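You operate a simulated robot arm through the tools that you are given. There is no shell and no other tool. Be economical: measure what you need, move in short steps, check, and stop when the job is done.

You are at the controls of a simulated robot arm. One attempt, no reset.

JOB
Grind some pepper and salt, and stand the mills on the coasters.
Fine: grind into the dishes the mills stand in; pepper mill on the blue coaster, salt mill on the yellow one; spill none.
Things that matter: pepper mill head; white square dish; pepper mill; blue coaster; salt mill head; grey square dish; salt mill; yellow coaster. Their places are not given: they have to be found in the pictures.

The check looks at the end state, three seconds after you hand in, the way a careful person would. Anything else that was tipped, shoved, dropped, spilled or broken makes it a failure.

ROBOT AND FRAMES
A 7-joint arm with a two-finger parallel gripper, fixed in place. Base frame: the origin is at the foot of the arm, x ahead of it, y to its left, z up; the work surface is at about z = 75. Readings come in cm, rad, newtons and seconds.
With the tool pointing down near the work surface it reaches from about 20 to 68 cm from the base axis. Its first joint turns from -1.152 to 1.152 rad. Payload 2.4 kg.
The tool frame sits at the grasp point between the pads (the TCP): z along the fingers, y along the line on which they close. The tips reach 3 cm beyond it. The gripper opens to 9.4 cm. The fingers are 2.8 cm wide and 1 cm thick; the gripper's body (5 by 9.6 cm) begins 5.5 cm behind the TCP.
Orientation is told as [roll, pitch, yaw] about the base's x, y, z axes, in that order, counted from this pose: with the fingers straight down and closing along the base's y, the tool's x points along the base's -x, its y along +y and its z along -z.

CONTROLS
- The arm moves only by the tool play_rows. Its argument "plan" is a list of rows, each an object of numbers (a shift or turn left out is 0, a gripper value left out holds the last): "tx", "ty", "tz": the shift along the base's x, y, z in mm; "ax", "ay", "az": the turn, a rotation vector about the base's x, y, z in rad; "jaw": the closure in counts, from 0 (fully open) to 255 (shut). In form: [{"tx": .., "ty": .., "tz": .., "ax": .., "ay": .., "az": .., "jaw": ..}, ...]. A call has 1 to 12 rows; each row shifts and turns the commanded pose from where the row before left it. Each row takes 0.2 s and may step no farther than 5 cm and 0.15 rad from the row before; otherwise, or with a gripper value out of range, the whole call is refused. A pose out of reach is approached as far as the arm can. The call stops where the force on the tool passes 40 N (or 10 N more than at its start, if that is more) or the arm is blocked; 0.2 s more then pass. The fingers move at their own pace (about 15.3 cm/s each) and stop on an object; they squeeze with about 36 N. The grip force told is the motor's: it shows also when the fingers shut on nothing. Time passes only in rows, and 0.2 s behind the last, so rows that do not move let the fingers close. It gives the time, the measured TCP pose, the force on the tool (base axes), the opening and the grip force at its end, in the units of the frame above (readings bear some noise).
- Cameras (640 x 400 px; columns grow to the right, rows downward): "scene" is fixed at [4.25, 48.17, 144.18]; the picture's right is [-0.68, -0.73, 0.00], its down [-0.44, 0.41, -0.80] and it looks along [0.59, -0.55, -0.60] (base axes); focal length 292 px, centre (320, 200). "wrist" rides on the gripper at [-3.7, 0, -5.8] in the tool frame; the picture's right is [0.00, -1.00, 0.00], its down [0.97, 0.00, -0.24] and it looks along [0.24, 0.00, 0.97] (tool axes); focal length 218 px, centre (320, 200).
- camera(camera): a new picture of that camera. It takes no simulated time.
- locate(camera, pixels): for up to 12 pixels [column, row] of the newest picture of that camera ("zoom" is the newest enlarged one), the place [x, y, z] in the base frame of the surface seen there, good to about 0.2 cm. It takes no simulated time.
- zoom(camera, box): a new picture of the part [left, top, right, bottom] of that camera's present view, enlarged. It takes no simulated time.
- sign_off(): hands the job in; it is judged then, once.

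Go step by step. Measure first, check grasps and placings, and put right what went wrong. The budget is 80 turns and 34 pictures, counting those below and the enlarged ones. Unless the task says otherwise, let go and move clear before handing in, and close with one line.

The tools are called as name(argument=value, ...) on one line, values as JSON. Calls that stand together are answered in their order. play_rows: Moves the arm, as the interface text tells. Its arguments: {"type":"object","properties":{"plan":{"type":"array","items":{"type":"object","properties":{"tx":{"type":"number"},"ty":{"type":"number"},"tz":{"type":"number"},"ax":{"type":"number"},"ay":{"type":"number"},"az":{"type":"number"},"jaw":{"type":"number"}}}}},"required":["plan"]} The other tools are called the same way: camera (camera) takes a picture; locate (camera, pixels) gives the place of the surface under pixels of a picture; zoom (camera, box) takes an enlarged picture of a part of a camera's view; sign_off () hands the job in.

At the start:

```text
time: 0.0
eef_pos: [32.38, -14.66, 124.75]
orientation: [0.001, -0.002, 0.0]
ft_force: [-0.3, -0.6, 1.3]
grip_width: 9.4
grasp_force: 0.1
```

scene: 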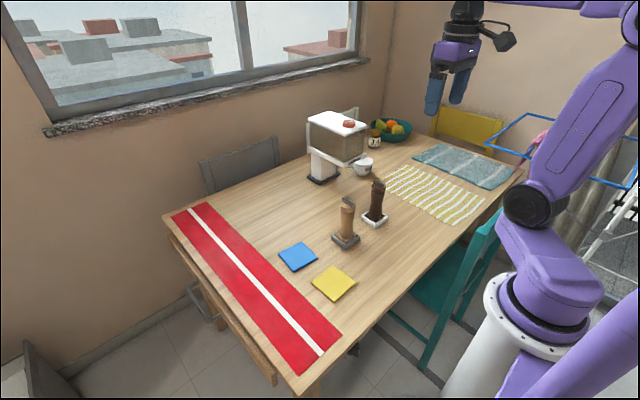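
wrist: 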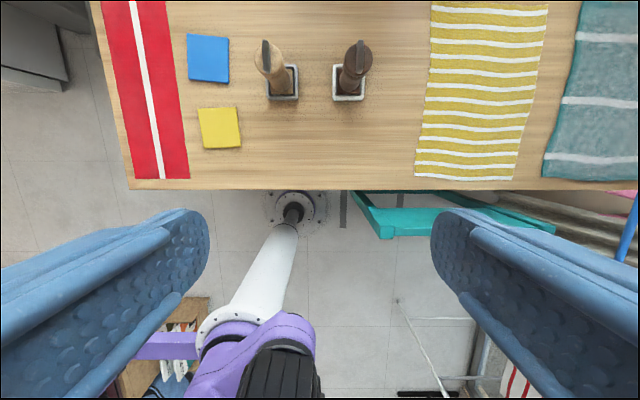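

The scene picture shows a light mill near (347,220) in a grey dish and a dark mill near (376,200) in a white dish, with the coasters at (298,257) and (334,283). I'll zoom in to see their details.

zoom(camera="scene", box=[310, 165, 410, 255])

zoom(camera="wrist", box=[170, 20, 410, 170])

locate(camera="scene", pixels=[[298, 257], [334, 283], [298, 242], [317, 262], [335, 265], [356, 284], [330, 300], [312, 280], [290, 271], [279, 250], [300, 280]])

```text
4.44 times, centred on (360, 210) of scene
```

zoom: 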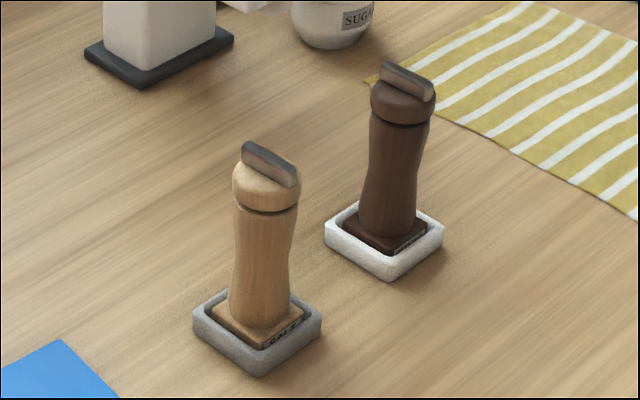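

```text
2.67 times, centred on (290, 95) of wrist
```

zoom: 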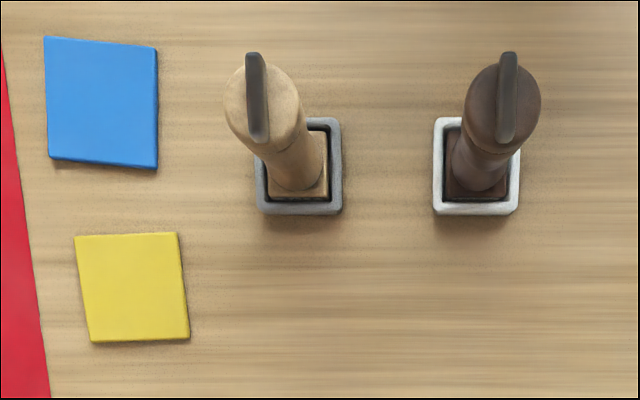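

```text
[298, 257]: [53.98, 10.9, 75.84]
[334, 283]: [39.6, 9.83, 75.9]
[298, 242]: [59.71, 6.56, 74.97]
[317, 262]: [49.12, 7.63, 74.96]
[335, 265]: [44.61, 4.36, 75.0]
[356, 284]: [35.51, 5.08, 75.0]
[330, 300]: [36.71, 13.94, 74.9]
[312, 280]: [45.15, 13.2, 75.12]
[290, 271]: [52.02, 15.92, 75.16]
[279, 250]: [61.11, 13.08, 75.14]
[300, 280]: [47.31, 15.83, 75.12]
```

The labels read "SALT" on the light mill in the grey dish, and the fins run roughly along x, so the jaws (closing along y) fit them. I'll locate the heads, fins and dishes.

zoom(camera="scene", box=[330, 190, 366, 250])

zoom(camera="scene", box=[355, 170, 395, 230])

locate(camera="wrist", pixels=[[265, 43], [267, 56], [269, 69], [360, 43], [359, 56], [358, 69], [281, 85], [350, 82], [272, 99], [295, 99], [339, 99], [362, 99]])

locate(camera="wrist", pixels=[[188, 35], [228, 39], [228, 83], [189, 79], [199, 109], [236, 107], [240, 147], [204, 148], [292, 96], [342, 96]])

```text
6.67 times, centred on (348, 220) of scene
```

zoom: 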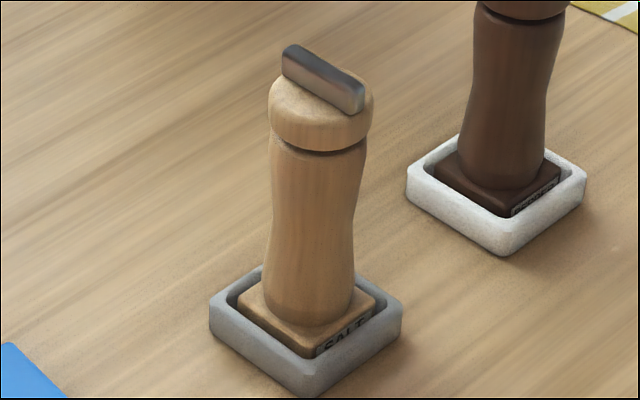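

```text
6.67 times, centred on (375, 200) of scene
```

zoom: 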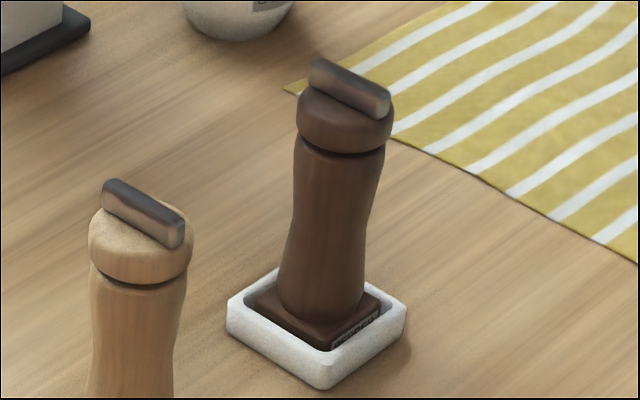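

```text
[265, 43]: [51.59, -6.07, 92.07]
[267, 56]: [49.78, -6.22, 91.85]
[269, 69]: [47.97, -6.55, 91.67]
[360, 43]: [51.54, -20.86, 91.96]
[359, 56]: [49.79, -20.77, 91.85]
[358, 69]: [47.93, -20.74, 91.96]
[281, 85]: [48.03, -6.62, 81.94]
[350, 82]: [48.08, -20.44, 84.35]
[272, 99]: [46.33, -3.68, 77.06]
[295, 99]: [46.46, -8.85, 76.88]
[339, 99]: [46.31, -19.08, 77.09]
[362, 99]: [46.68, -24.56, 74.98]
```

```text
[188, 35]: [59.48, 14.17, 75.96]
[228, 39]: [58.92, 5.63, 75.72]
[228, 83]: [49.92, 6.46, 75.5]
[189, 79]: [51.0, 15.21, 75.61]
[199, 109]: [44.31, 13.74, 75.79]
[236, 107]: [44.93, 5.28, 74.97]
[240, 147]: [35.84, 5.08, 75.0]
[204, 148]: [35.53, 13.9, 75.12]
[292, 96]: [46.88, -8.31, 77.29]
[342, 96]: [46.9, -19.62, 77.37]
```

Salt fin centre is about (49.8,-6.25), top z≈92, turned about +0.1 rad; pepper fin is about (49.8,-20.8). The salt mill is light in the grey dish and the pepper mill dark in the white one. I'm moving above the salt mill.

play_rows(plan=[{"tx": 21.8, "ty": 10.5, "tz": -28, "az": 0.02}, {"tx": 21.8, "ty": 10.5, "tz": -28, "az": 0.02}, {"tx": 21.8, "ty": 10.5, "tz": -28, "az": 0.02}, {"tx": 21.8, "ty": 10.5, "tz": -28, "az": 0.02}, {"tx": 21.8, "ty": 10.5, "tz": -28}, {"tx": 21.8, "ty": 10.5, "tz": -28}, {"tx": 21.8, "ty": 10.5, "tz": -28}, {"tx": 21.8, "ty": 10.5, "tz": -28}, {}])

camera(camera="wrist")

```text
time: 2.0
eef_pos: [49.85, -6.05, 102.22]
orientation: [-0.001, -0.002, 0.08]
ft_force: [0.2, 0.2, 0.4]
grip_width: 9.39
grasp_force: 0.0
```

```text
27 pictures are left
```

wrist: 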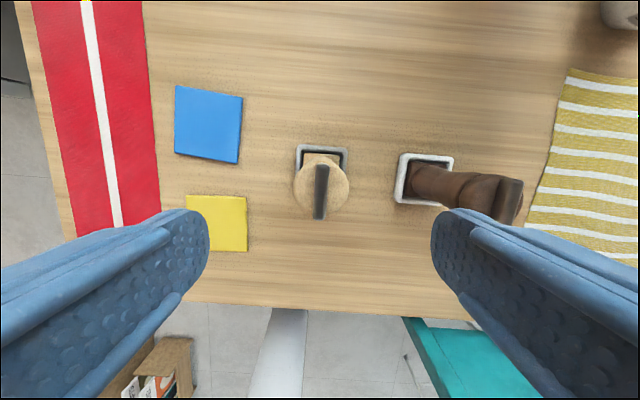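

The fin is visible at (321,190), nearly aligned with the tool. I'll measure fin, head and dish precisely.

locate(camera="wrist", pixels=[[322, 168], [321, 190], [319, 214], [304, 185], [340, 185], [322, 160], [297, 160], [346, 150], [300, 147], [510, 185], [506, 215], [427, 158]])

zoom(camera="wrist", box=[270, 130, 380, 230])

```text
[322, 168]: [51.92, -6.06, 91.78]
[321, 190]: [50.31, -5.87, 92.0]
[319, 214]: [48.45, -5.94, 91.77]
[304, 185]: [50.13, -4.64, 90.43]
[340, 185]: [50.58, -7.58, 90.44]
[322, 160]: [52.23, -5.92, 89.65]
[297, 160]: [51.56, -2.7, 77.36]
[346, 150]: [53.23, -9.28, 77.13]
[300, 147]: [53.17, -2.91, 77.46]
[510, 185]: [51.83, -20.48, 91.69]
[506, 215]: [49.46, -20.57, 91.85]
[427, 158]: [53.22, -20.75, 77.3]
```

```text
4.00 times, centred on (325, 180) of wrist
```

zoom: 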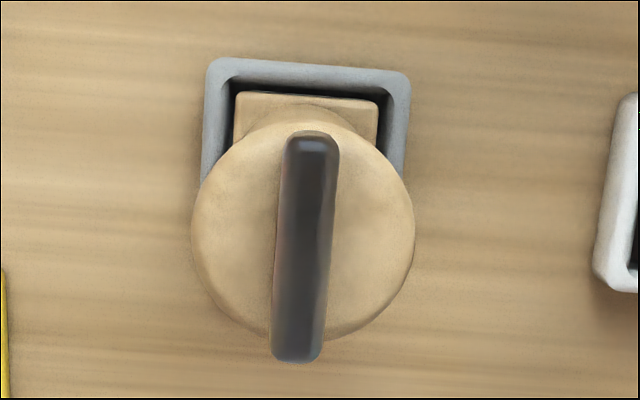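

Fin axis is actually about yaw 0, centre about (50.2,-5.95), fin top 92.0, head top 90.45. I'll turn back to yaw 0, descend so the tips end near 90.8, and close.

play_rows(plan=[{"tx": 3, "ty": 1, "tz": -30, "az": -0.075}, {"tz": -30}, {"tz": -15}, {"tz": -8}, {}, {"jaw": 120}, {"jaw": 255}, {}, {}, {}])

camera(camera="wrist")

```text
time: 4.2
eef_pos: [50.0, -6.07, 93.99]
orientation: [0.0, -0.001, 0.004]
ft_force: [-0.6, -0.4, 0.3]
grip_width: 1.03
grasp_force: 36.6
```

```text
25 pictures are left
```

wrist: 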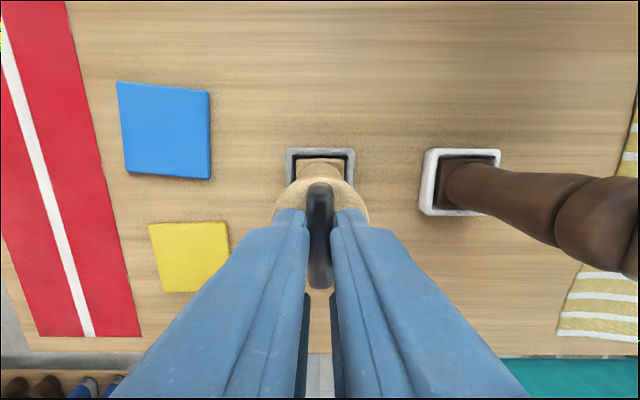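

The fin is gripped (opening 1.03, little force). I'll turn it a short way clockwise and check.

play_rows(plan=[{"az": -0.1}, {"az": -0.1}, {"az": -0.1}, {"az": -0.1}, {}])

zoom(camera="scene", box=[310, 165, 410, 255])

```text
time: 5.4
eef_pos: [50.17, -6.09, 94.02]
orientation: [0.0, 0.0, -0.395]
ft_force: [-1.7, 1.3, 1.4]
grip_width: 1.02
grasp_force: 36.0
```

```text
4.44 times, centred on (360, 210) of scene
```

zoom: 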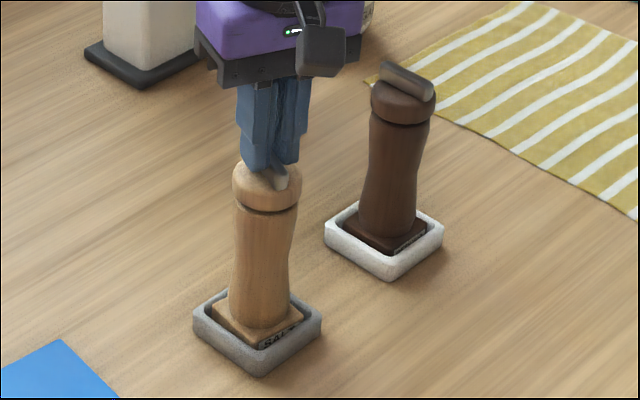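

The fin turns and the dish stays put; the base seems to have shifted slightly in its slack. I'll keep turning clockwise.

play_rows(plan=[{"az": -0.12}, {"az": -0.12}, {"az": -0.12}, {"az": -0.12}, {"az": -0.12}, {"az": -0.12}, {"az": -0.12}, {"az": -0.12}, {"az": -0.12}, {}])

zoom(camera="scene", box=[325, 185, 375, 255])

```text
time: 7.6
eef_pos: [50.05, -6.21, 94.03]
orientation: [0.001, -0.001, -1.478]
ft_force: [-0.9, 2.5, -0.2]
grip_width: 1.02
grasp_force: 36.5
```

```text
5.71 times, centred on (350, 220) of scene
```

zoom: 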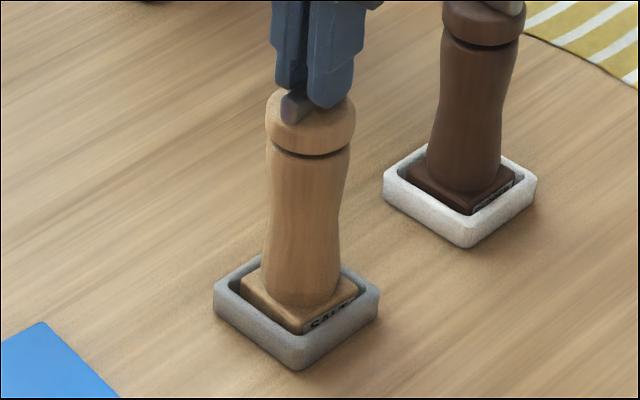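

The fin has turned about 85° with the dish and base steady; no grounds are visible yet since the mill hides them. I'll turn on further for a fuller grind.

play_rows(plan=[{"az": -0.12}, {"az": -0.12}, {"az": -0.12}, {"az": -0.12}, {"az": -0.12}, {"az": -0.12}, {"az": -0.12}, {}])

zoom(camera="scene", box=[325, 185, 375, 255])

```text
time: 9.4
eef_pos: [50.17, -6.16, 93.99]
orientation: [0.0, -0.001, -2.317]
ft_force: [-2.5, -1.5, 0.7]
grip_width: 1.03
grasp_force: 35.9
```

```text
5.71 times, centred on (350, 220) of scene
```

zoom: 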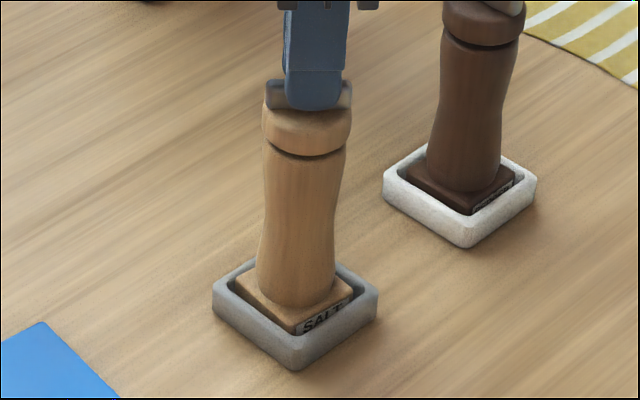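

The fin turned about 132° in all, with the dish in place. I'll release, rise, turn the tool back to yaw 0 and go above the pepper mill.

play_rows(plan=[{"jaw": 0}, {}, {"tz": 20}, {"tz": 40, "az": 0.145}, {"az": 0.145}, {"az": 0.145}, {"az": 0.145}, {"az": 0.145}, {"az": 0.145}, {"az": 0.145}, {"az": 0.145}])

play_rows(plan=[{"ty": -36, "az": 0.145}, {"ty": -36, "az": 0.145}, {"ty": -36, "az": 0.145}, {"ty": -36, "az": 0.145}, {"az": 0.145}, {"az": 0.145}, {"az": 0.145}, {"az": 0.145}, {}])

camera(camera="wrist")

```text
time: 11.8
eef_pos: [50.08, -6.03, 99.99]
orientation: [-0.001, 0.0, -1.153]
ft_force: [-0.1, -0.4, 0.3]
grip_width: 9.39
grasp_force: 0.1
```

```text
time: 13.8
eef_pos: [50.08, -20.46, 100.03]
orientation: [0.002, -0.002, 0.005]
ft_force: [-0.2, -0.5, 0.2]
grip_width: 9.42
grasp_force: 0.1
```

```text
21 pictures are left
```

wrist: 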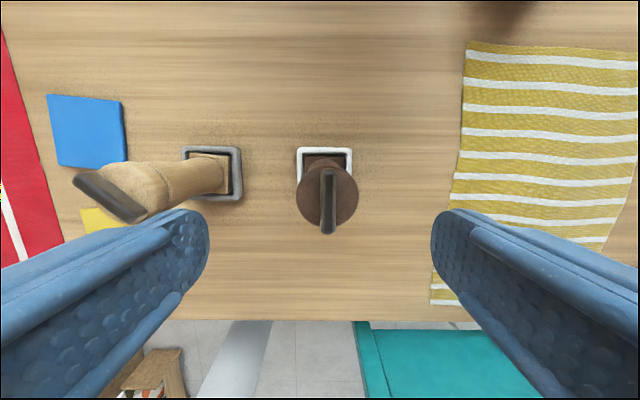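

The pepper fin is at (328,200), upright in the picture; I'll measure it.

locate(camera="wrist", pixels=[[328, 175], [328, 200], [328, 228], [310, 195], [345, 195]])

```text
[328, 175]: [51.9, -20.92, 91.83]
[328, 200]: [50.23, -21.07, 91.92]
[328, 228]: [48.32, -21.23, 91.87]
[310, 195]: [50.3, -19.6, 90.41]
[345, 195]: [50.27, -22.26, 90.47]
```

Fin centre is about (50.15,-20.97), same heights. I'll descend, grip it, and turn clockwise a little.

play_rows(plan=[{"ty": -5, "tz": -30, "az": 0.02}, {"tz": -20}, {"tz": -10}, {}, {"jaw": 120}, {"jaw": 255}, {}, {}, {}, {"az": -0.1}, {"az": -0.1}, {"az": -0.1}])

zoom(camera="scene", box=[325, 165, 405, 255])

```text
time: 16.4
eef_pos: [50.14, -20.97, 93.99]
orientation: [0.0, -0.001, -0.276]
ft_force: [0.0, 1.3, 0.2]
grip_width: 1.0
grasp_force: 36.4
```

```text
4.44 times, centred on (365, 210) of scene
```

zoom: 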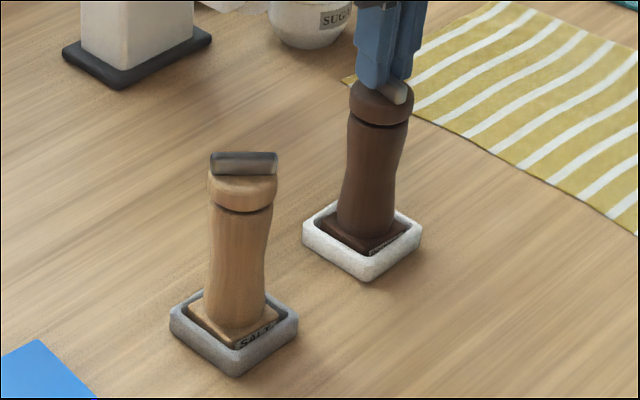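

The pepper fin turns with the grip and the dish stays put. I'll continue clockwise to about 132°.

play_rows(plan=[{"az": -0.12}, {"az": -0.12}, {"az": -0.12}, {"az": -0.12}, {"az": -0.12}, {"az": -0.12}, {"az": -0.12}, {"az": -0.12}, {"az": -0.12}])

play_rows(plan=[{"az": -0.12}, {"az": -0.12}, {"az": -0.12}, {"az": -0.12}, {"az": -0.12}, {"az": -0.12}, {"az": -0.12}, {"az": -0.12}, {}])

play_rows(plan=[{"jaw": 0}, {}, {"tz": 20}, {"tz": 40, "az": 0.145}, {"az": 0.145}, {"az": 0.145}, {"az": 0.145}, {"az": 0.145}, {"az": 0.145}, {"az": 0.145}, {"az": 0.145}])

zoom(camera="scene", box=[325, 165, 405, 255])

```text
time: 18.4
eef_pos: [50.18, -21.08, 94.09]
orientation: [0.002, -0.002, -1.359]
ft_force: [0.2, -0.4, 0.3]
grip_width: 1.03
grasp_force: 35.8
```

```text
time: 20.4
eef_pos: [50.19, -20.93, 93.88]
orientation: [0.001, -0.001, -2.316]
ft_force: [-2.0, 0.0, -0.1]
grip_width: 1.01
grasp_force: 35.8
```

```text
time: 22.8
eef_pos: [50.3, -20.98, 99.95]
orientation: [0.002, -0.001, -1.153]
ft_force: [0.8, -0.3, -0.6]
grip_width: 9.37
grasp_force: 0.0
```

```text
4.44 times, centred on (365, 210) of scene
```

zoom: 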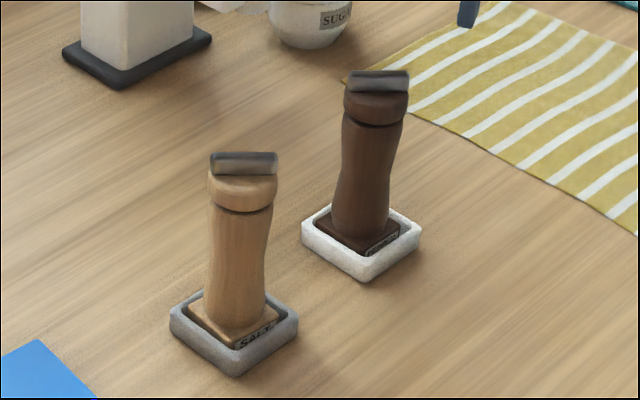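

Both fins have turned about 130° and both mills stand in undisturbed dishes. Next I'll turn to yaw 0 and back off, then tilt the gripper toward horizontal so it can hold the pepper mill's body below the head.

play_rows(plan=[{"tz": 20, "az": 0.145}, {"tx": -20, "tz": 20, "az": 0.145}, {"tx": -20, "tz": 10, "az": 0.145}, {"tx": -20, "az": 0.145}, {"tx": -20, "az": 0.145}, {"az": 0.145}, {"az": 0.145}, {"az": 0.145}, {}])

play_rows(plan=[{"ay": -0.14}, {"ay": -0.14}, {"ay": -0.14}, {"ay": -0.14}, {"ay": -0.14}, {"ay": -0.14}, {"ay": -0.14}, {"ay": -0.14}, {"ay": -0.14}, {}, {}])

camera(camera="scene")

```text
time: 24.8
eef_pos: [42.16, -21.17, 105.23]
orientation: [0.001, -0.001, 0.008]
ft_force: [0.8, -1.1, 0.1]
grip_width: 9.37
grasp_force: 0.0
```

```text
time: 27.2
eef_pos: [45.51, -20.64, 107.88]
orientation: [-0.056, -1.264, 0.058]
ft_force: [0.1, 0.0, -0.6]
grip_width: 9.39
grasp_force: 0.0
out of reach, approached as far as the arm can: row 8, 9
```

```text
18 pictures are left
```

scene: 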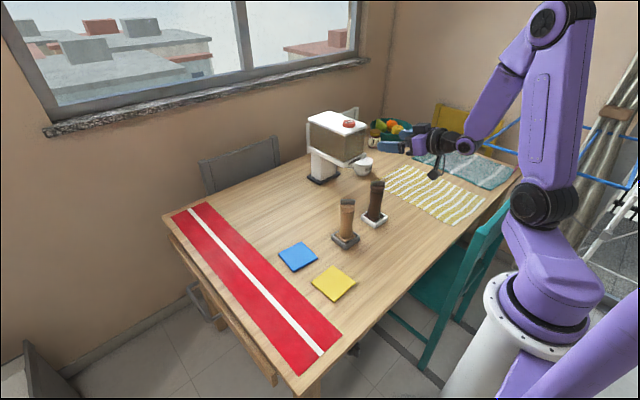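

The tilt reached -1.26 but the tool was pushed forward to x 45.5, because the pose at x 42 is too close in. I'll move the command forward to x≈47 while still high, and re-check.

play_rows(plan=[{"tx": 30}, {"tx": 20}, {}])

```text
time: 28.0
eef_pos: [50.43, -20.66, 107.96]
orientation: [-0.013, -1.259, 0.014]
ft_force: [-0.2, -0.6, -0.1]
grip_width: 9.39
grasp_force: 0.0
```

The pose now holds at x 50.4. I'll shift to x≈48.8, y≈-20.95 and descend part way, straddling the head, then check.

play_rows(plan=[{"tx": -16, "ty": -3}, {"tz": -30}, {"tz": -30}, {"tz": -20}, {}])

camera(camera="wrist")

zoom(camera="scene", box=[315, 115, 475, 255])

```text
time: 29.2
eef_pos: [48.9, -20.86, 99.71]
orientation: [-0.011, -1.26, 0.015]
ft_force: [0.6, -0.6, 0.7]
grip_width: 9.43
grasp_force: 0.0
```

```text
17 pictures are left
```

wrist: 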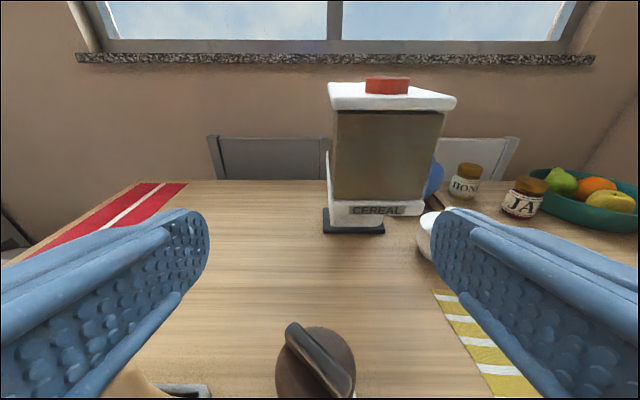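

```text
2.86 times, centred on (395, 185) of scene
```

zoom: 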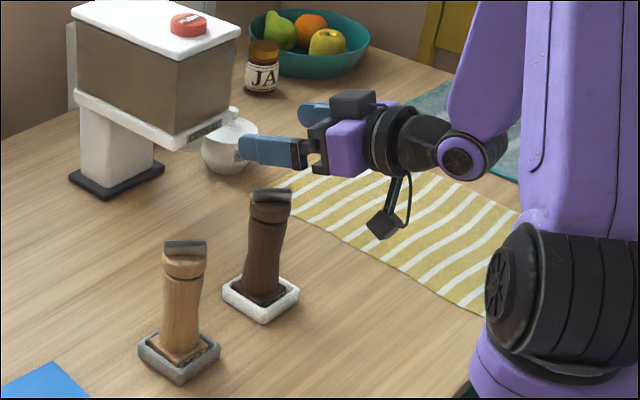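

A box on a bracket hangs below the wrist at (383,222 in the zoom), which could hit the table when lowered. I'll measure it.

locate(camera="zoom", pixels=[[385, 225], [380, 238], [392, 190], [355, 100], [350, 150], [372, 225], [460, 160], [398, 228]])

```text
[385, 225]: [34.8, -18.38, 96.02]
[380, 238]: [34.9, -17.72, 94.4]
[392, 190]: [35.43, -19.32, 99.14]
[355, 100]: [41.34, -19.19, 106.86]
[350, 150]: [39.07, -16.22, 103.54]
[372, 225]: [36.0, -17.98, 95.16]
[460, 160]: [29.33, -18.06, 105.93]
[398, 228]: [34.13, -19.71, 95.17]
```

The box's lowest point is about 6.3 cm below the TCP, so at TCP z 84.5 it clears the table by about 3 cm. I'll descend to 84.5 in steps.

play_rows(plan=[{"ty": -1, "tz": -40}, {"tz": -40}, {"tz": -40}, {"tz": -32}, {}])

zoom(camera="scene", box=[325, 145, 455, 255])

```text
time: 30.4
eef_pos: [49.19, -21.05, 84.45]
orientation: [-0.013, -1.262, 0.017]
ft_force: [0.4, 0.5, 0.3]
grip_width: 9.39
grasp_force: 0.0
```

```text
3.64 times, centred on (390, 200) of scene
```

zoom: 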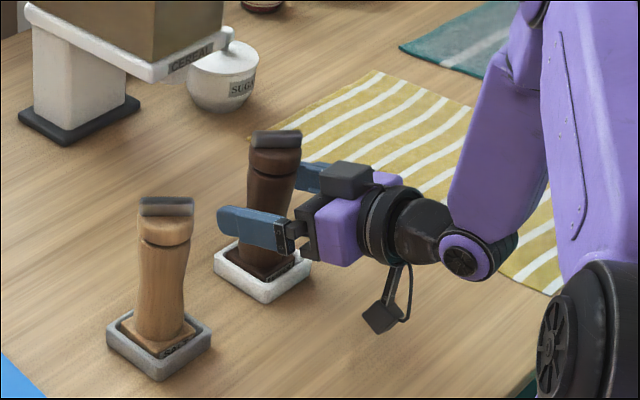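

The fingers straddle the pepper body and everything is clear. I'll close.

play_rows(plan=[{"jaw": 60}, {"jaw": 100}, {"jaw": 130}, {"jaw": 255}, {}, {}])

zoom(camera="scene", box=[325, 145, 455, 255])

```text
time: 31.8
eef_pos: [49.21, -21.21, 84.44]
orientation: [-0.012, -1.26, 0.014]
ft_force: [0.6, 1.2, -0.3]
grip_width: 4.65
grasp_force: 36.0
```

```text
3.64 times, centred on (390, 200) of scene
```

zoom: 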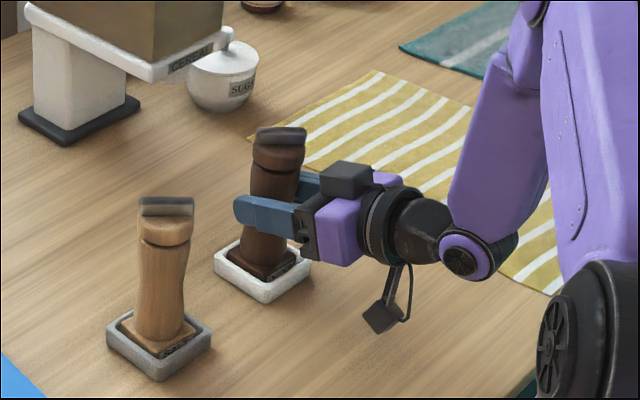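

The body is held (opening 4.65). I'll lift straight up 6 cm and check the dish and the grounds.

play_rows(plan=[{"tz": 10}, {"tz": 20}, {"tz": 30}, {}])

zoom(camera="scene", box=[325, 145, 455, 255])

```text
time: 32.8
eef_pos: [49.06, -21.1, 90.54]
orientation: [-0.012, -1.26, 0.015]
ft_force: [0.1, 0.1, -2.7]
grip_width: 4.63
grasp_force: 36.6
```

```text
3.64 times, centred on (390, 200) of scene
```

zoom: 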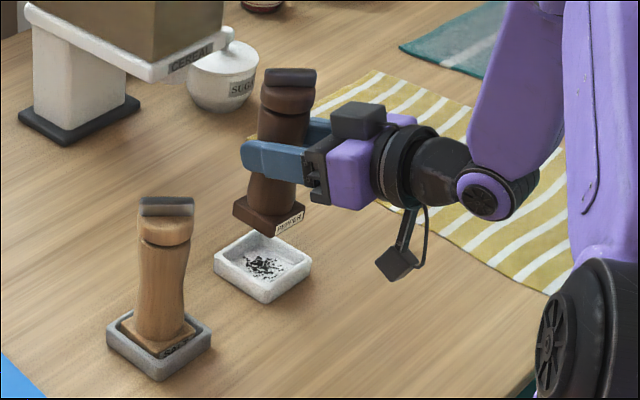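

The white dish now holds ground pepper at (262,268 in the zoom). The mill leans slightly in the grip, so I'll measure the lean and check for stray grains.

zoom(camera="scene", box=[365, 155, 405, 230])

camera(camera="wrist")

```text
5.33 times, centred on (385, 192) of scene
```

zoom: 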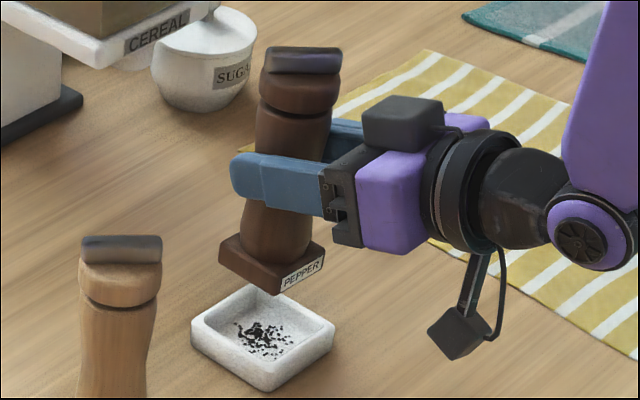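

```text
11 pictures are left
```

wrist: 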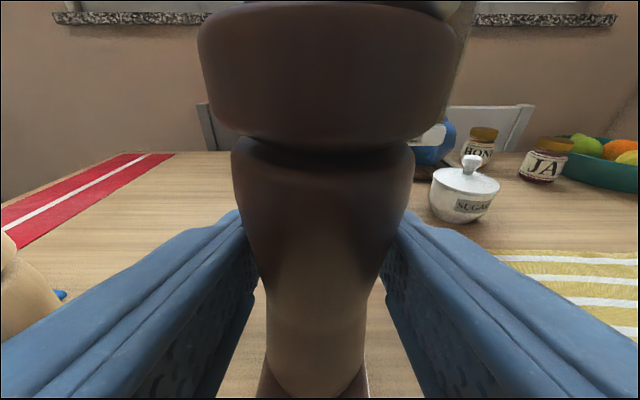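

No stray grains on the table. The wrist view shows almost no sideways lean, so the lean is along x; I'll measure the base corners.

locate(camera="zoom", pixels=[[223, 245], [273, 274], [322, 248], [223, 260], [279, 288], [270, 52], [335, 55], [265, 90], [330, 105], [248, 258]])

```text
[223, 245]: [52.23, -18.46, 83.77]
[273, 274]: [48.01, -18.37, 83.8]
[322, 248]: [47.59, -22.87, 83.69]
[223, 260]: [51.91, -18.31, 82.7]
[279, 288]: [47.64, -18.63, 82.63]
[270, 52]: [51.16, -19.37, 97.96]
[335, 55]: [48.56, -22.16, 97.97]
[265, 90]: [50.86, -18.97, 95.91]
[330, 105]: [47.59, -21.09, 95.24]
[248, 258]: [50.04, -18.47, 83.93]
```

The base corners are all at z≈83.75, so the mill is level; its bottom is about 7.9 cm below the TCP and its centre is at (50.0,-20.65). I'll raise it above the salt mill and carry it toward the blue coaster at about (54.9,10.5).

play_rows(plan=[{"tz": 40, "tx": 6}, {"tz": 45, "tx": 6}, {"tz": 45, "tx": 6}, {"ty": 39, "tx": 6}, {"ty": 39, "tx": 6}, {"ty": 39, "tx": 6}, {"ty": 39, "tx": 6}, {"ty": 39, "tx": 7}, {"ty": 39}, {"ty": 39}, {"ty": 38}, {}])

play_rows(plan=[{"tz": -40}, {"tz": -40}, {"tz": -40}, {"tz": -20}, {}])

zoom(camera="scene", box=[255, 160, 395, 300])

```text
time: 35.4
eef_pos: [54.87, 6.35, 105.81]
orientation: [0.042, -1.255, -0.023]
ft_force: [-0.2, -1.1, -2.8]
grip_width: 4.57
grasp_force: 35.8
out of reach, approached as far as the arm can: row 10, 11
```

```text
time: 36.6
eef_pos: [60.57, 4.18, 96.64]
orientation: [0.1, -1.252, -0.091]
ft_force: [-0.3, -0.4, -2.6]
grip_width: 4.54
grasp_force: 36.3
out of reach, approached as far as the arm can: row 1, 2, 3, 4
```

```text
2.86 times, centred on (325, 230) of scene
```

zoom: 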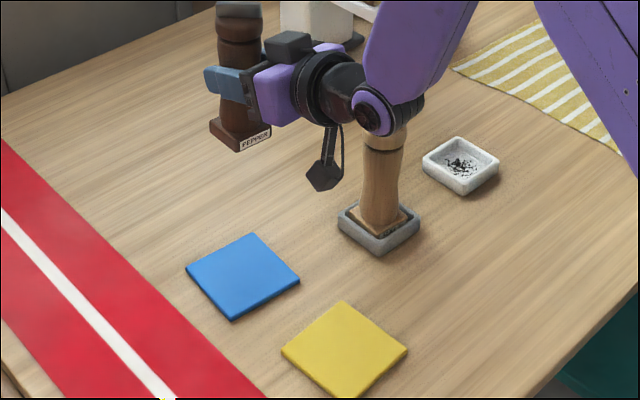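

The carry ran into a joint limit: with the tool pointing +x it cannot go further left, and it now sits at (60.6,4.2,96.6). At pickup the tool pointed about 0.4 rad left of the radial line, so I'll rise and yaw the tool left to restore that geometry.

play_rows(plan=[{"tz": 30, "tx": -10, "ax": -0.03}, {"tz": 30, "tx": -20}, {"tz": 20, "tx": -20, "az": 0.1}, {"az": 0.1}, {"az": 0.1}, {"az": 0.1}, {"az": 0.1}, {}])

```text
time: 38.4
eef_pos: [58.08, 4.52, 106.47]
orientation: [-0.11, -1.259, 0.609]
ft_force: [-0.1, -0.5, 0.3]
grip_width: 0.0
grasp_force: 32.8
out of reach, approached as far as the arm can: row 1, 2
```

The opening reads 0.0, so the mill has left the grip. I'll look right away.

camera(camera="scene")

```text
9 pictures are left
```

scene: 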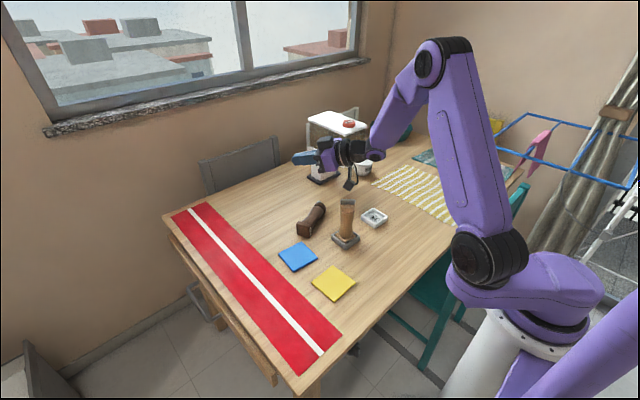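

The pepper mill slipped out and lies on the table near (311,219); nothing else looks moved. I'll zoom in to measure how it lies and whether anything spilled.

zoom(camera="scene", box=[275, 180, 375, 260])

locate(camera="scene", pixels=[[303, 228], [311, 218], [318, 210], [322, 205], [297, 230], [306, 236], [301, 220], [310, 229], [347, 200], [374, 217]])

```text
5.00 times, centred on (325, 220) of scene
```

zoom: 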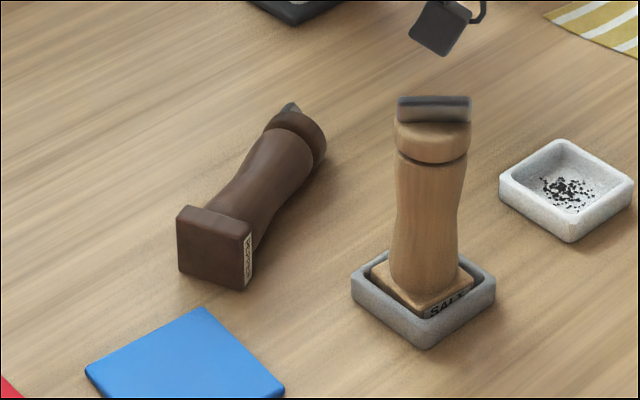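

```text
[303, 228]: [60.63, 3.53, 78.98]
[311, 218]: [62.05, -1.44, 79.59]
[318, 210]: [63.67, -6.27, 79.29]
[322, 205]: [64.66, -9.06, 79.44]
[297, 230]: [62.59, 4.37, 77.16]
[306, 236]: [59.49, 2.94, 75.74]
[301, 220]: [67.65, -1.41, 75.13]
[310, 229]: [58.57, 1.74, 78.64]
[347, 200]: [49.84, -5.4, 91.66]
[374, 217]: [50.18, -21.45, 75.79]
```

The mill is intact and there is no spill. Its base is at about (60.6,3.3) and its head points along (0.32,-0.95). Before picking it up I'll test with the empty gripper whether the yawed horizontal pose can reach the blue coaster.

play_rows(plan=[{"tx": -17, "ty": 25}, {"tx": -17, "ty": 30}, {"tz": -40}, {"tz": -40}, {"tz": -40}, {"tz": -40}, {"tz": -40}, {}])

```text
time: 40.2
eef_pos: [56.86, 9.0, 87.2]
orientation: [-0.097, -1.258, 0.594]
ft_force: [-0.8, 0.2, 0.2]
grip_width: 0.01
grasp_force: 33.5
out of reach, approached as far as the arm can: row 6, 7
```

Nearly there: the limit showed only at the end, at (56.9,9.0,87.2). I'll yaw a bit more and retry the last part.

play_rows(plan=[{"tz": 20}, {"az": 0.12}, {"az": 0.12}, {"tx": -15, "ty": 15}, {"tz": -20}, {"tz": -20}, {}])

```text
time: 41.8
eef_pos: [55.29, 10.6, 85.13]
orientation: [-0.11, -1.258, 0.849]
ft_force: [0.4, 0.6, -0.1]
grip_width: 0.02
grasp_force: 32.7
```

With heading ≈0.75 rad the pose at the blue coaster is reachable. Now I'll rise, bring the tool upright and look at the fallen mill from above.

play_rows(plan=[{"tz": 50, "jaw": 0}, {"tz": 50}, {"tz": 50}, {"ax": -0.095, "ay": 0.103}, {"ax": -0.095, "ay": 0.103}, {"ax": -0.095, "ay": 0.103}, {"ax": -0.095, "ay": 0.103}, {"ax": -0.095, "ay": 0.103}, {"ax": -0.095, "ay": 0.103}, {"ax": -0.095, "ay": 0.103}, {"ax": -0.095, "ay": 0.103}, {"ax": -0.095, "ay": 0.103}])

play_rows(plan=[{"az": -0.145}, {"az": -0.145}, {"az": -0.145}, {"az": -0.145}, {"az": -0.145}, {"az": -0.145}, {"az": -0.145, "ty": -20}, {"az": -0.145, "ty": -20}, {"az": -0.145, "ty": -20, "tx": 10}, {"az": -0.145, "ty": -20, "tx": 10}, {"az": -0.145, "ty": -20, "tx": 15}, {"az": -0.145, "tx": 15}])

```text
time: 44.4
eef_pos: [55.23, 10.53, 99.95]
orientation: [-0.013, 0.001, 0.775]
ft_force: [0.1, 0.1, 0.8]
grip_width: 9.4
grasp_force: 0.1
```

```text
time: 47.0
eef_pos: [60.33, 0.47, 100.03]
orientation: [-0.012, 0.0, -0.967]
ft_force: [0.5, 1.0, 1.1]
grip_width: 9.4
grasp_force: 0.0
```

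The tool is upright at yaw -0.97. I'll finish the yaw and take a wrist picture.

play_rows(plan=[{"az": -0.14, "tx": 10, "ty": -20, "ax": 0.012}, {"az": -0.12, "tx": 5, "ty": -10}, {}])

camera(camera="wrist")

```text
time: 47.8
eef_pos: [61.64, -2.57, 100.16]
orientation: [-0.007, 0.011, -1.227]
ft_force: [0.2, -0.1, 0.4]
grip_width: 9.41
grasp_force: 0.0
```

```text
7 pictures are left
```

wrist: 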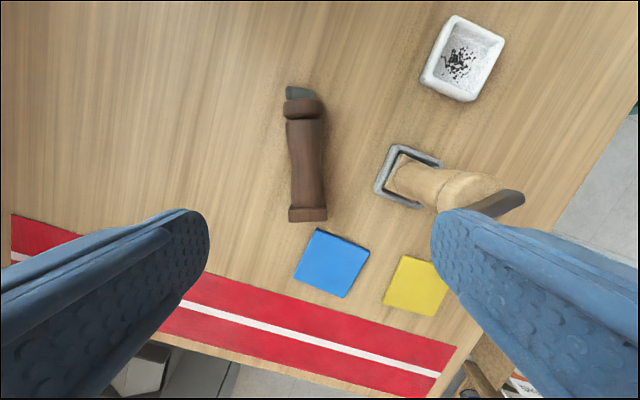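

The fallen mill is at (305,155), nearly parallel to the picture's vertical. I'll measure it.

locate(camera="wrist", pixels=[[308, 214], [289, 208], [326, 207], [308, 180], [306, 165], [305, 150], [305, 130], [303, 108], [286, 106], [322, 106], [297, 92], [310, 219]])

```text
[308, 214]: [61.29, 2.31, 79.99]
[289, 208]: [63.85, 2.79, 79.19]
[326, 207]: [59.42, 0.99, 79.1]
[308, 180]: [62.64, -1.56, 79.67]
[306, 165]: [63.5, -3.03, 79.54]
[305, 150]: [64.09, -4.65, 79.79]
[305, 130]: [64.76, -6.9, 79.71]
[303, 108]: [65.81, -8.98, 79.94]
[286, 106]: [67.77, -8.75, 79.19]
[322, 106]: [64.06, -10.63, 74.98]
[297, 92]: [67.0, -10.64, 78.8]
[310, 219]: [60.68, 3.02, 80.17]
```

The mill axis direction is (0.375,-0.927), its base centre is about (61.0,3.0), and the axis lies at z≈77.5. I'll tilt the tool 0.31 rad toward the head, so the final hold needs only 1.26 rad of tilt, and come down around the body 7.3 cm from the base.

play_rows(plan=[{"tx": 10, "ty": -6, "az": 0.04, "ax": 0.096, "ay": 0.035}, {"tx": 11, "ty": -6, "ax": 0.096, "ay": 0.035}, {"ax": 0.096, "ay": 0.035}, {"tz": -40}, {"tz": -40}, {"tz": -40}, {"tz": -30}, {}])

```text
time: 49.6
eef_pos: [63.66, -3.48, 85.12]
orientation: [0.005, 0.317, -1.18]
ft_force: [0.4, 0.0, 0.1]
grip_width: 9.38
grasp_force: 0.1
```

The pose is reached cleanly: pitch 0.317, yaw -1.18, z 85.1. I'll descend to 78.8 and look.

play_rows(plan=[{"tx": 1, "ty": -3, "tz": -30}, {"tz": -20}, {"tz": -13}, {}])

camera(camera="wrist")

```text
time: 50.6
eef_pos: [64.11, -3.98, 78.78]
orientation: [0.003, 0.316, -1.182]
ft_force: [-0.6, 0.0, -0.3]
grip_width: 9.43
grasp_force: 0.0
```

```text
6 pictures are left
```

wrist: 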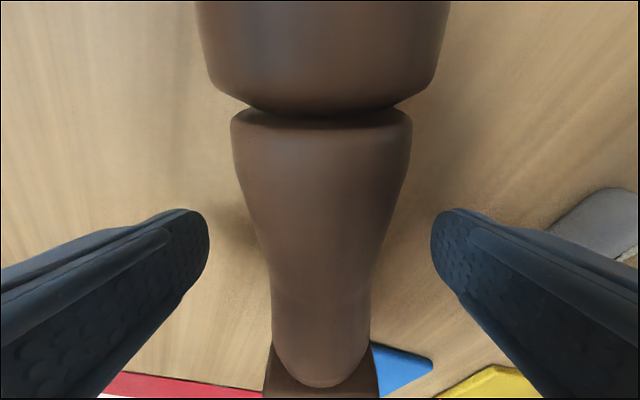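

The mill is centred between the fingers at (320,250). I'll close and lift a little.

play_rows(plan=[{"jaw": 80}, {"jaw": 120}, {"jaw": 255}, {}, {}, {"tz": 10}, {"tz": 20}, {"tz": 20}, {}])

```text
time: 52.6
eef_pos: [63.99, -3.94, 83.63]
orientation: [0.002, 0.318, -1.179]
ft_force: [-0.7, 0.6, -1.6]
grip_width: 4.41
grasp_force: 35.9
```

Held with opening 4.41. I'll raise it gently and move back toward the blue coaster, watching the grip.

play_rows(plan=[{"tz": 30}, {"tz": 30}, {"tz": 30}, {"tz": 30}, {"tz": 30}, {"tz": 30}, {"tz": 30, "tx": -10}, {"tz": 20, "tx": -20, "ty": 20}, {"tx": -20, "ty": 25}, {"tx": -20, "ty": 25}, {"tx": -15, "ty": 25}, {"ty": 25}])

play_rows(plan=[{"ty": 20, "az": 0.1}, {"az": 0.1}, {"az": 0.1}, {"az": 0.1}, {"az": 0.1}, {"az": 0.1}, {"az": 0.1}, {"az": 0.1}, {"az": 0.1}, {"az": 0.1}, {}])

play_rows(plan=[{"az": 0.1}, {"az": 0.1}, {"az": 0.1}, {"az": 0.1}, {"az": 0.1}, {"az": 0.1}, {"az": 0.1}, {"az": 0.1}, {"az": 0.125}, {}])

```text
time: 55.2
eef_pos: [55.56, 8.05, 106.56]
orientation: [0.0, 0.316, -1.182]
ft_force: [1.0, 0.8, -2.3]
grip_width: 4.42
grasp_force: 36.0
```

```text
time: 57.6
eef_pos: [55.45, 10.31, 106.8]
orientation: [0.004, 0.317, -0.18]
ft_force: [0.3, 0.1, -2.7]
grip_width: 4.38
grasp_force: 36.2
```

```text
time: 59.8
eef_pos: [55.43, 10.06, 106.83]
orientation: [0.004, 0.317, 0.745]
ft_force: [-1.0, -0.4, -2.2]
grip_width: 4.4
grasp_force: 35.5
```

Heading 0.745 with a firm hold. Now I'll tilt the mill upright slowly.

play_rows(plan=[{"ax": 0.0712, "ay": -0.0772, "tz": -9}, {"ax": 0.0712, "ay": -0.0772, "tz": -9}, {"ax": 0.0712, "ay": -0.0772, "tz": -9}, {"ax": 0.0712, "ay": -0.0772, "tz": -9}, {"ax": 0.0712, "ay": -0.0772, "tz": -9}, {"ax": 0.0712, "ay": -0.0772, "tz": -9}, {"ax": 0.0712, "ay": -0.0772}, {"ax": 0.0712, "ay": -0.0772}, {}])

play_rows(plan=[{"ax": 0.0712, "ay": -0.0772}, {"ax": 0.0712, "ay": -0.0772}, {"ax": 0.0712, "ay": -0.0772}, {"ax": 0.0712, "ay": -0.0772}, {"ax": 0.0712, "ay": -0.0772}, {"ax": 0.0712, "ay": -0.0772}, {"ax": 0.0712, "ay": -0.0772}, {}])

zoom(camera="scene", box=[245, 140, 385, 300])

```text
time: 61.8
eef_pos: [55.53, 10.26, 101.44]
orientation: [0.003, -0.524, 0.744]
ft_force: [0.4, -0.3, -1.0]
grip_width: 4.42
grasp_force: 36.0
```

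```text
time: 63.6
eef_pos: [55.56, 10.04, 101.38]
orientation: [0.009, -1.259, 0.739]
ft_force: [0.0, 0.6, -1.7]
grip_width: 4.4
grasp_force: 36.1
```

```text
2.50 times, centred on (315, 220) of scene
```

zoom: 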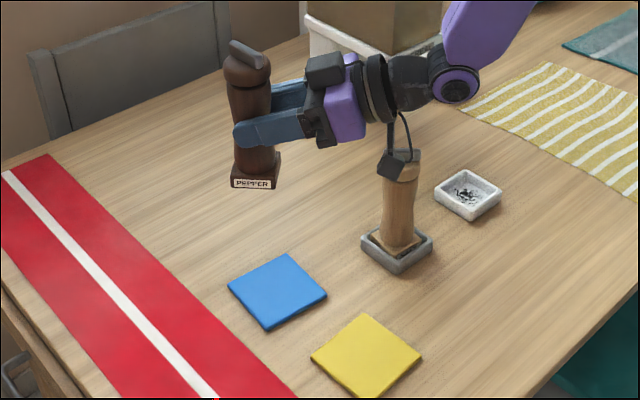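

The mill is upright. I'll measure its base and the blue coaster in this zoom.

locate(camera="zoom", pixels=[[232, 177], [275, 178], [280, 155], [232, 187], [275, 188], [287, 254], [228, 286], [268, 327], [326, 294], [278, 290], [393, 175], [250, 60]])

```text
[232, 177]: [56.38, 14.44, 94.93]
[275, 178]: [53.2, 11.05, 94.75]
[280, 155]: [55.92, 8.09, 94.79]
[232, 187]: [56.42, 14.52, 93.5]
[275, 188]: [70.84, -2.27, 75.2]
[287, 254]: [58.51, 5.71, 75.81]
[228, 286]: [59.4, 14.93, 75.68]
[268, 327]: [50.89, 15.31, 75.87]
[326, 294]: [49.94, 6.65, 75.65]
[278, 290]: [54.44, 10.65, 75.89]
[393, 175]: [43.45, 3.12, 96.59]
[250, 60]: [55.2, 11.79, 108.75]
```

The base is centred at (56.15,11.26) and level, and the coaster centre is (54.7,10.65). I'll shift and descend to just above the coaster.

play_rows(plan=[{"tx": -15, "ty": -6}, {"tz": -30}, {"tz": -30}, {"tz": -30}, {"tz": -30}, {"tz": -25}, {"tz": -15}, {"tz": -8}, {}])

```text
time: 65.6
eef_pos: [55.68, 9.4, 85.09]
orientation: [0.037, -1.258, 0.718]
ft_force: [-0.2, -0.2, -2.1]
grip_width: 4.4
grasp_force: 36.0
out of reach, approached as far as the arm can: row 5, 6, 7
```

The limit bit again near (55.7,9.4,85.1), with the grip still firm. I'll rise 3 cm, yaw 0.24 further, correct x, and come down.

play_rows(plan=[{"tz": 30}, {"az": 0.08}, {"az": 0.08}, {"az": 0.08, "ax": -0.005}, {"tx": -8}, {"tx": -6}, {"tz": -15}, {"tz": -10}, {}])

```text
time: 67.6
eef_pos: [54.68, 9.38, 85.68]
orientation: [0.002, -1.253, 0.986]
ft_force: [-0.6, -0.8, -2.2]
grip_width: 4.37
grasp_force: 35.9
```

Good: z 85.7, heading 0.99, no limit. I'll trim x and descend slowly to contact.

play_rows(plan=[{"tx": -6, "ty": 1}, {"tz": -8}, {"tz": -5}, {"tz": -3}, {}])

zoom(camera="scene", box=[265, 180, 365, 285])

```text
time: 68.8
eef_pos: [53.82, 9.54, 84.14]
orientation: [-0.007, -1.259, 0.995]
ft_force: [-8.4, -2.9, 21.3]
grip_width: 4.39
grasp_force: 36.4
```

```text
3.81 times, centred on (315, 232) of scene
```

zoom: 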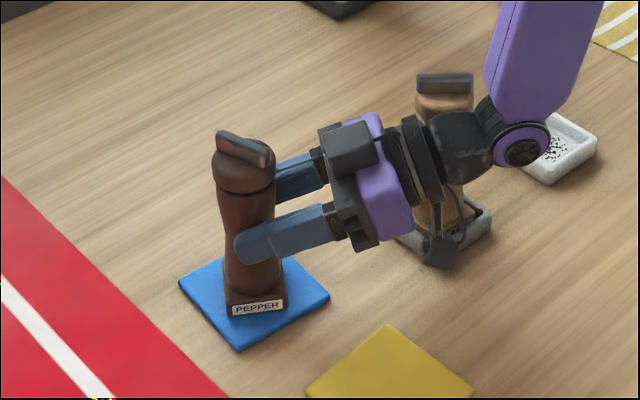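

The force shows contact (21 N), and the mill stands on the blue coaster. I'll check that the hanging box isn't touching the salt dish before letting go.

locate(camera="zoom", pixels=[[440, 262], [425, 250], [450, 250], [432, 240], [410, 245], [228, 311], [284, 306], [289, 285], [482, 232], [256, 312]])

```text
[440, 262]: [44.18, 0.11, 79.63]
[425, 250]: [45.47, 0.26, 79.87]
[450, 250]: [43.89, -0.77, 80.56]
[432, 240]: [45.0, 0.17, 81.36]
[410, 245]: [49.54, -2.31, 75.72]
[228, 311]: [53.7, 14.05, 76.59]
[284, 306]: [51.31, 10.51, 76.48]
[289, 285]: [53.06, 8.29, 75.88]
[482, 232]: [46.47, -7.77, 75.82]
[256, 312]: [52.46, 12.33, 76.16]
```

The box (z≥79) is clear of the dish, and the base is well inside the coaster. The wrist is close to the salt mill, so I'll release in place and lift straight up with the fingers straddling the head.

play_rows(plan=[{"tz": 1}, {"jaw": 100}, {"jaw": 50}, {"jaw": 0}, {}, {}])

play_rows(plan=[{"tz": 30}, {"tz": 40}, {"tz": 45}, {"tz": 45}, {"tz": 20}, {}])

camera(camera="scene")

```text
time: 70.2
eef_pos: [53.64, 9.6, 84.08]
orientation: [0.002, -1.252, 0.986]
ft_force: [0.7, 0.4, -0.1]
grip_width: 9.38
grasp_force: 0.1
```

```text
time: 71.6
eef_pos: [53.85, 9.54, 101.95]
orientation: [0.005, -1.252, 0.986]
ft_force: [-0.1, -0.7, -0.1]
grip_width: 9.39
grasp_force: 0.1
```

```text
3 pictures are left
```

scene: 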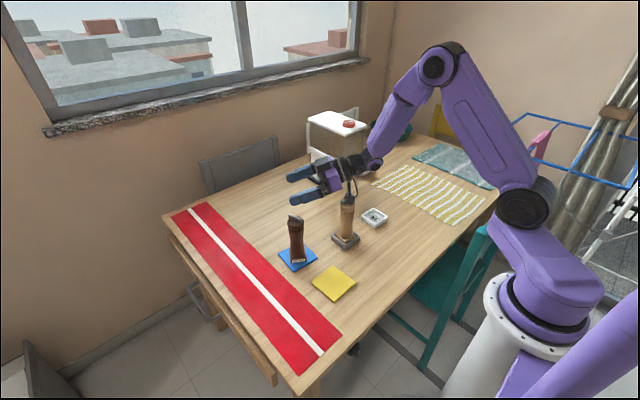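

The pepper mill stands on the blue coaster, and the salt mill and dishes are undisturbed. The yellow coaster is too close in for a horizontal grip, so I'll grip the salt mill from above around its head and shoulders and carry it at constant yaw, which keeps the head from turning. First I'll go upright and move above it.

play_rows(plan=[{"tz": 20}, {"ax": -0.1163, "ay": 0.077}, {"ax": -0.1163, "ay": 0.077}, {"ax": -0.1163, "ay": 0.077}, {"ax": -0.1163, "ay": 0.077}, {"ax": -0.1163, "ay": 0.077}, {"ax": -0.1163, "ay": 0.077}, {"ax": -0.1163, "ay": 0.077}, {"ax": -0.1163, "ay": 0.077}, {"ax": -0.1163, "ay": 0.077}, {}])

play_rows(plan=[{"az": -0.14, "ty": -20}, {"az": -0.14, "ty": -25}, {"az": -0.14, "ty": -25, "tx": -10}, {"az": -0.14, "ty": -25, "tx": -10}, {"az": -0.14, "ty": -25, "tx": -10}, {"az": -0.14, "ty": -25, "tx": -5}, {"az": -0.14, "ty": -10}, {}])

camera(camera="wrist")

```text
time: 74.0
eef_pos: [53.79, 9.59, 104.06]
orientation: [0.001, 0.002, 0.986]
ft_force: [-0.5, 0.5, 0.1]
grip_width: 9.41
grasp_force: 0.1
```

```text
time: 75.8
eef_pos: [50.33, -5.89, 104.22]
orientation: [0.003, 0.002, 0.002]
ft_force: [-0.6, -0.9, -0.9]
grip_width: 9.4
grasp_force: 0.1
```

```text
2 pictures are left
```

wrist: 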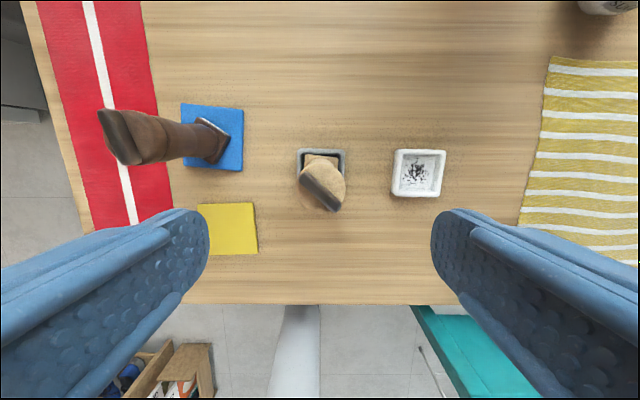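

locate(camera="wrist", pixels=[[322, 193], [305, 178], [340, 208], [324, 180], [313, 198], [330, 172], [199, 205], [252, 203], [257, 252], [208, 254], [230, 229], [300, 190]])

```text
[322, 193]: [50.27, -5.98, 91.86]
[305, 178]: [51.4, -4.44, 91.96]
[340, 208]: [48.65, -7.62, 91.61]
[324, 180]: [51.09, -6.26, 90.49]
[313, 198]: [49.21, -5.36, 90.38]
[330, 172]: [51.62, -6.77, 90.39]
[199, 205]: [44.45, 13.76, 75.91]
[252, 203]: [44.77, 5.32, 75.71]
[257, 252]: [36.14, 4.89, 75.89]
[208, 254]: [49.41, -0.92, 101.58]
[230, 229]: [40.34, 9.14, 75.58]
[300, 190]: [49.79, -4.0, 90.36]
```

The salt head centre is about (50.1,-6.05), and the yellow coaster centre about (40.3,9.3). I'll descend around the head to z≈87.4, which leaves the palm about 0.9 cm above the fin, and close.

play_rows(plan=[{"tx": -2, "ty": -1.5, "tz": -40}, {"tz": -40}, {"tz": -40}, {"tz": -30}, {"tz": -18}, {}, {"jaw": 80}, {"jaw": 110}, {"jaw": 255}, {}, {}])

```text
time: 78.2
eef_pos: [49.96, -6.02, 87.3]
orientation: [0.002, 0.0, 0.006]
ft_force: [0.9, 1.3, -1.4]
grip_width: 4.6
grasp_force: 36.5
```

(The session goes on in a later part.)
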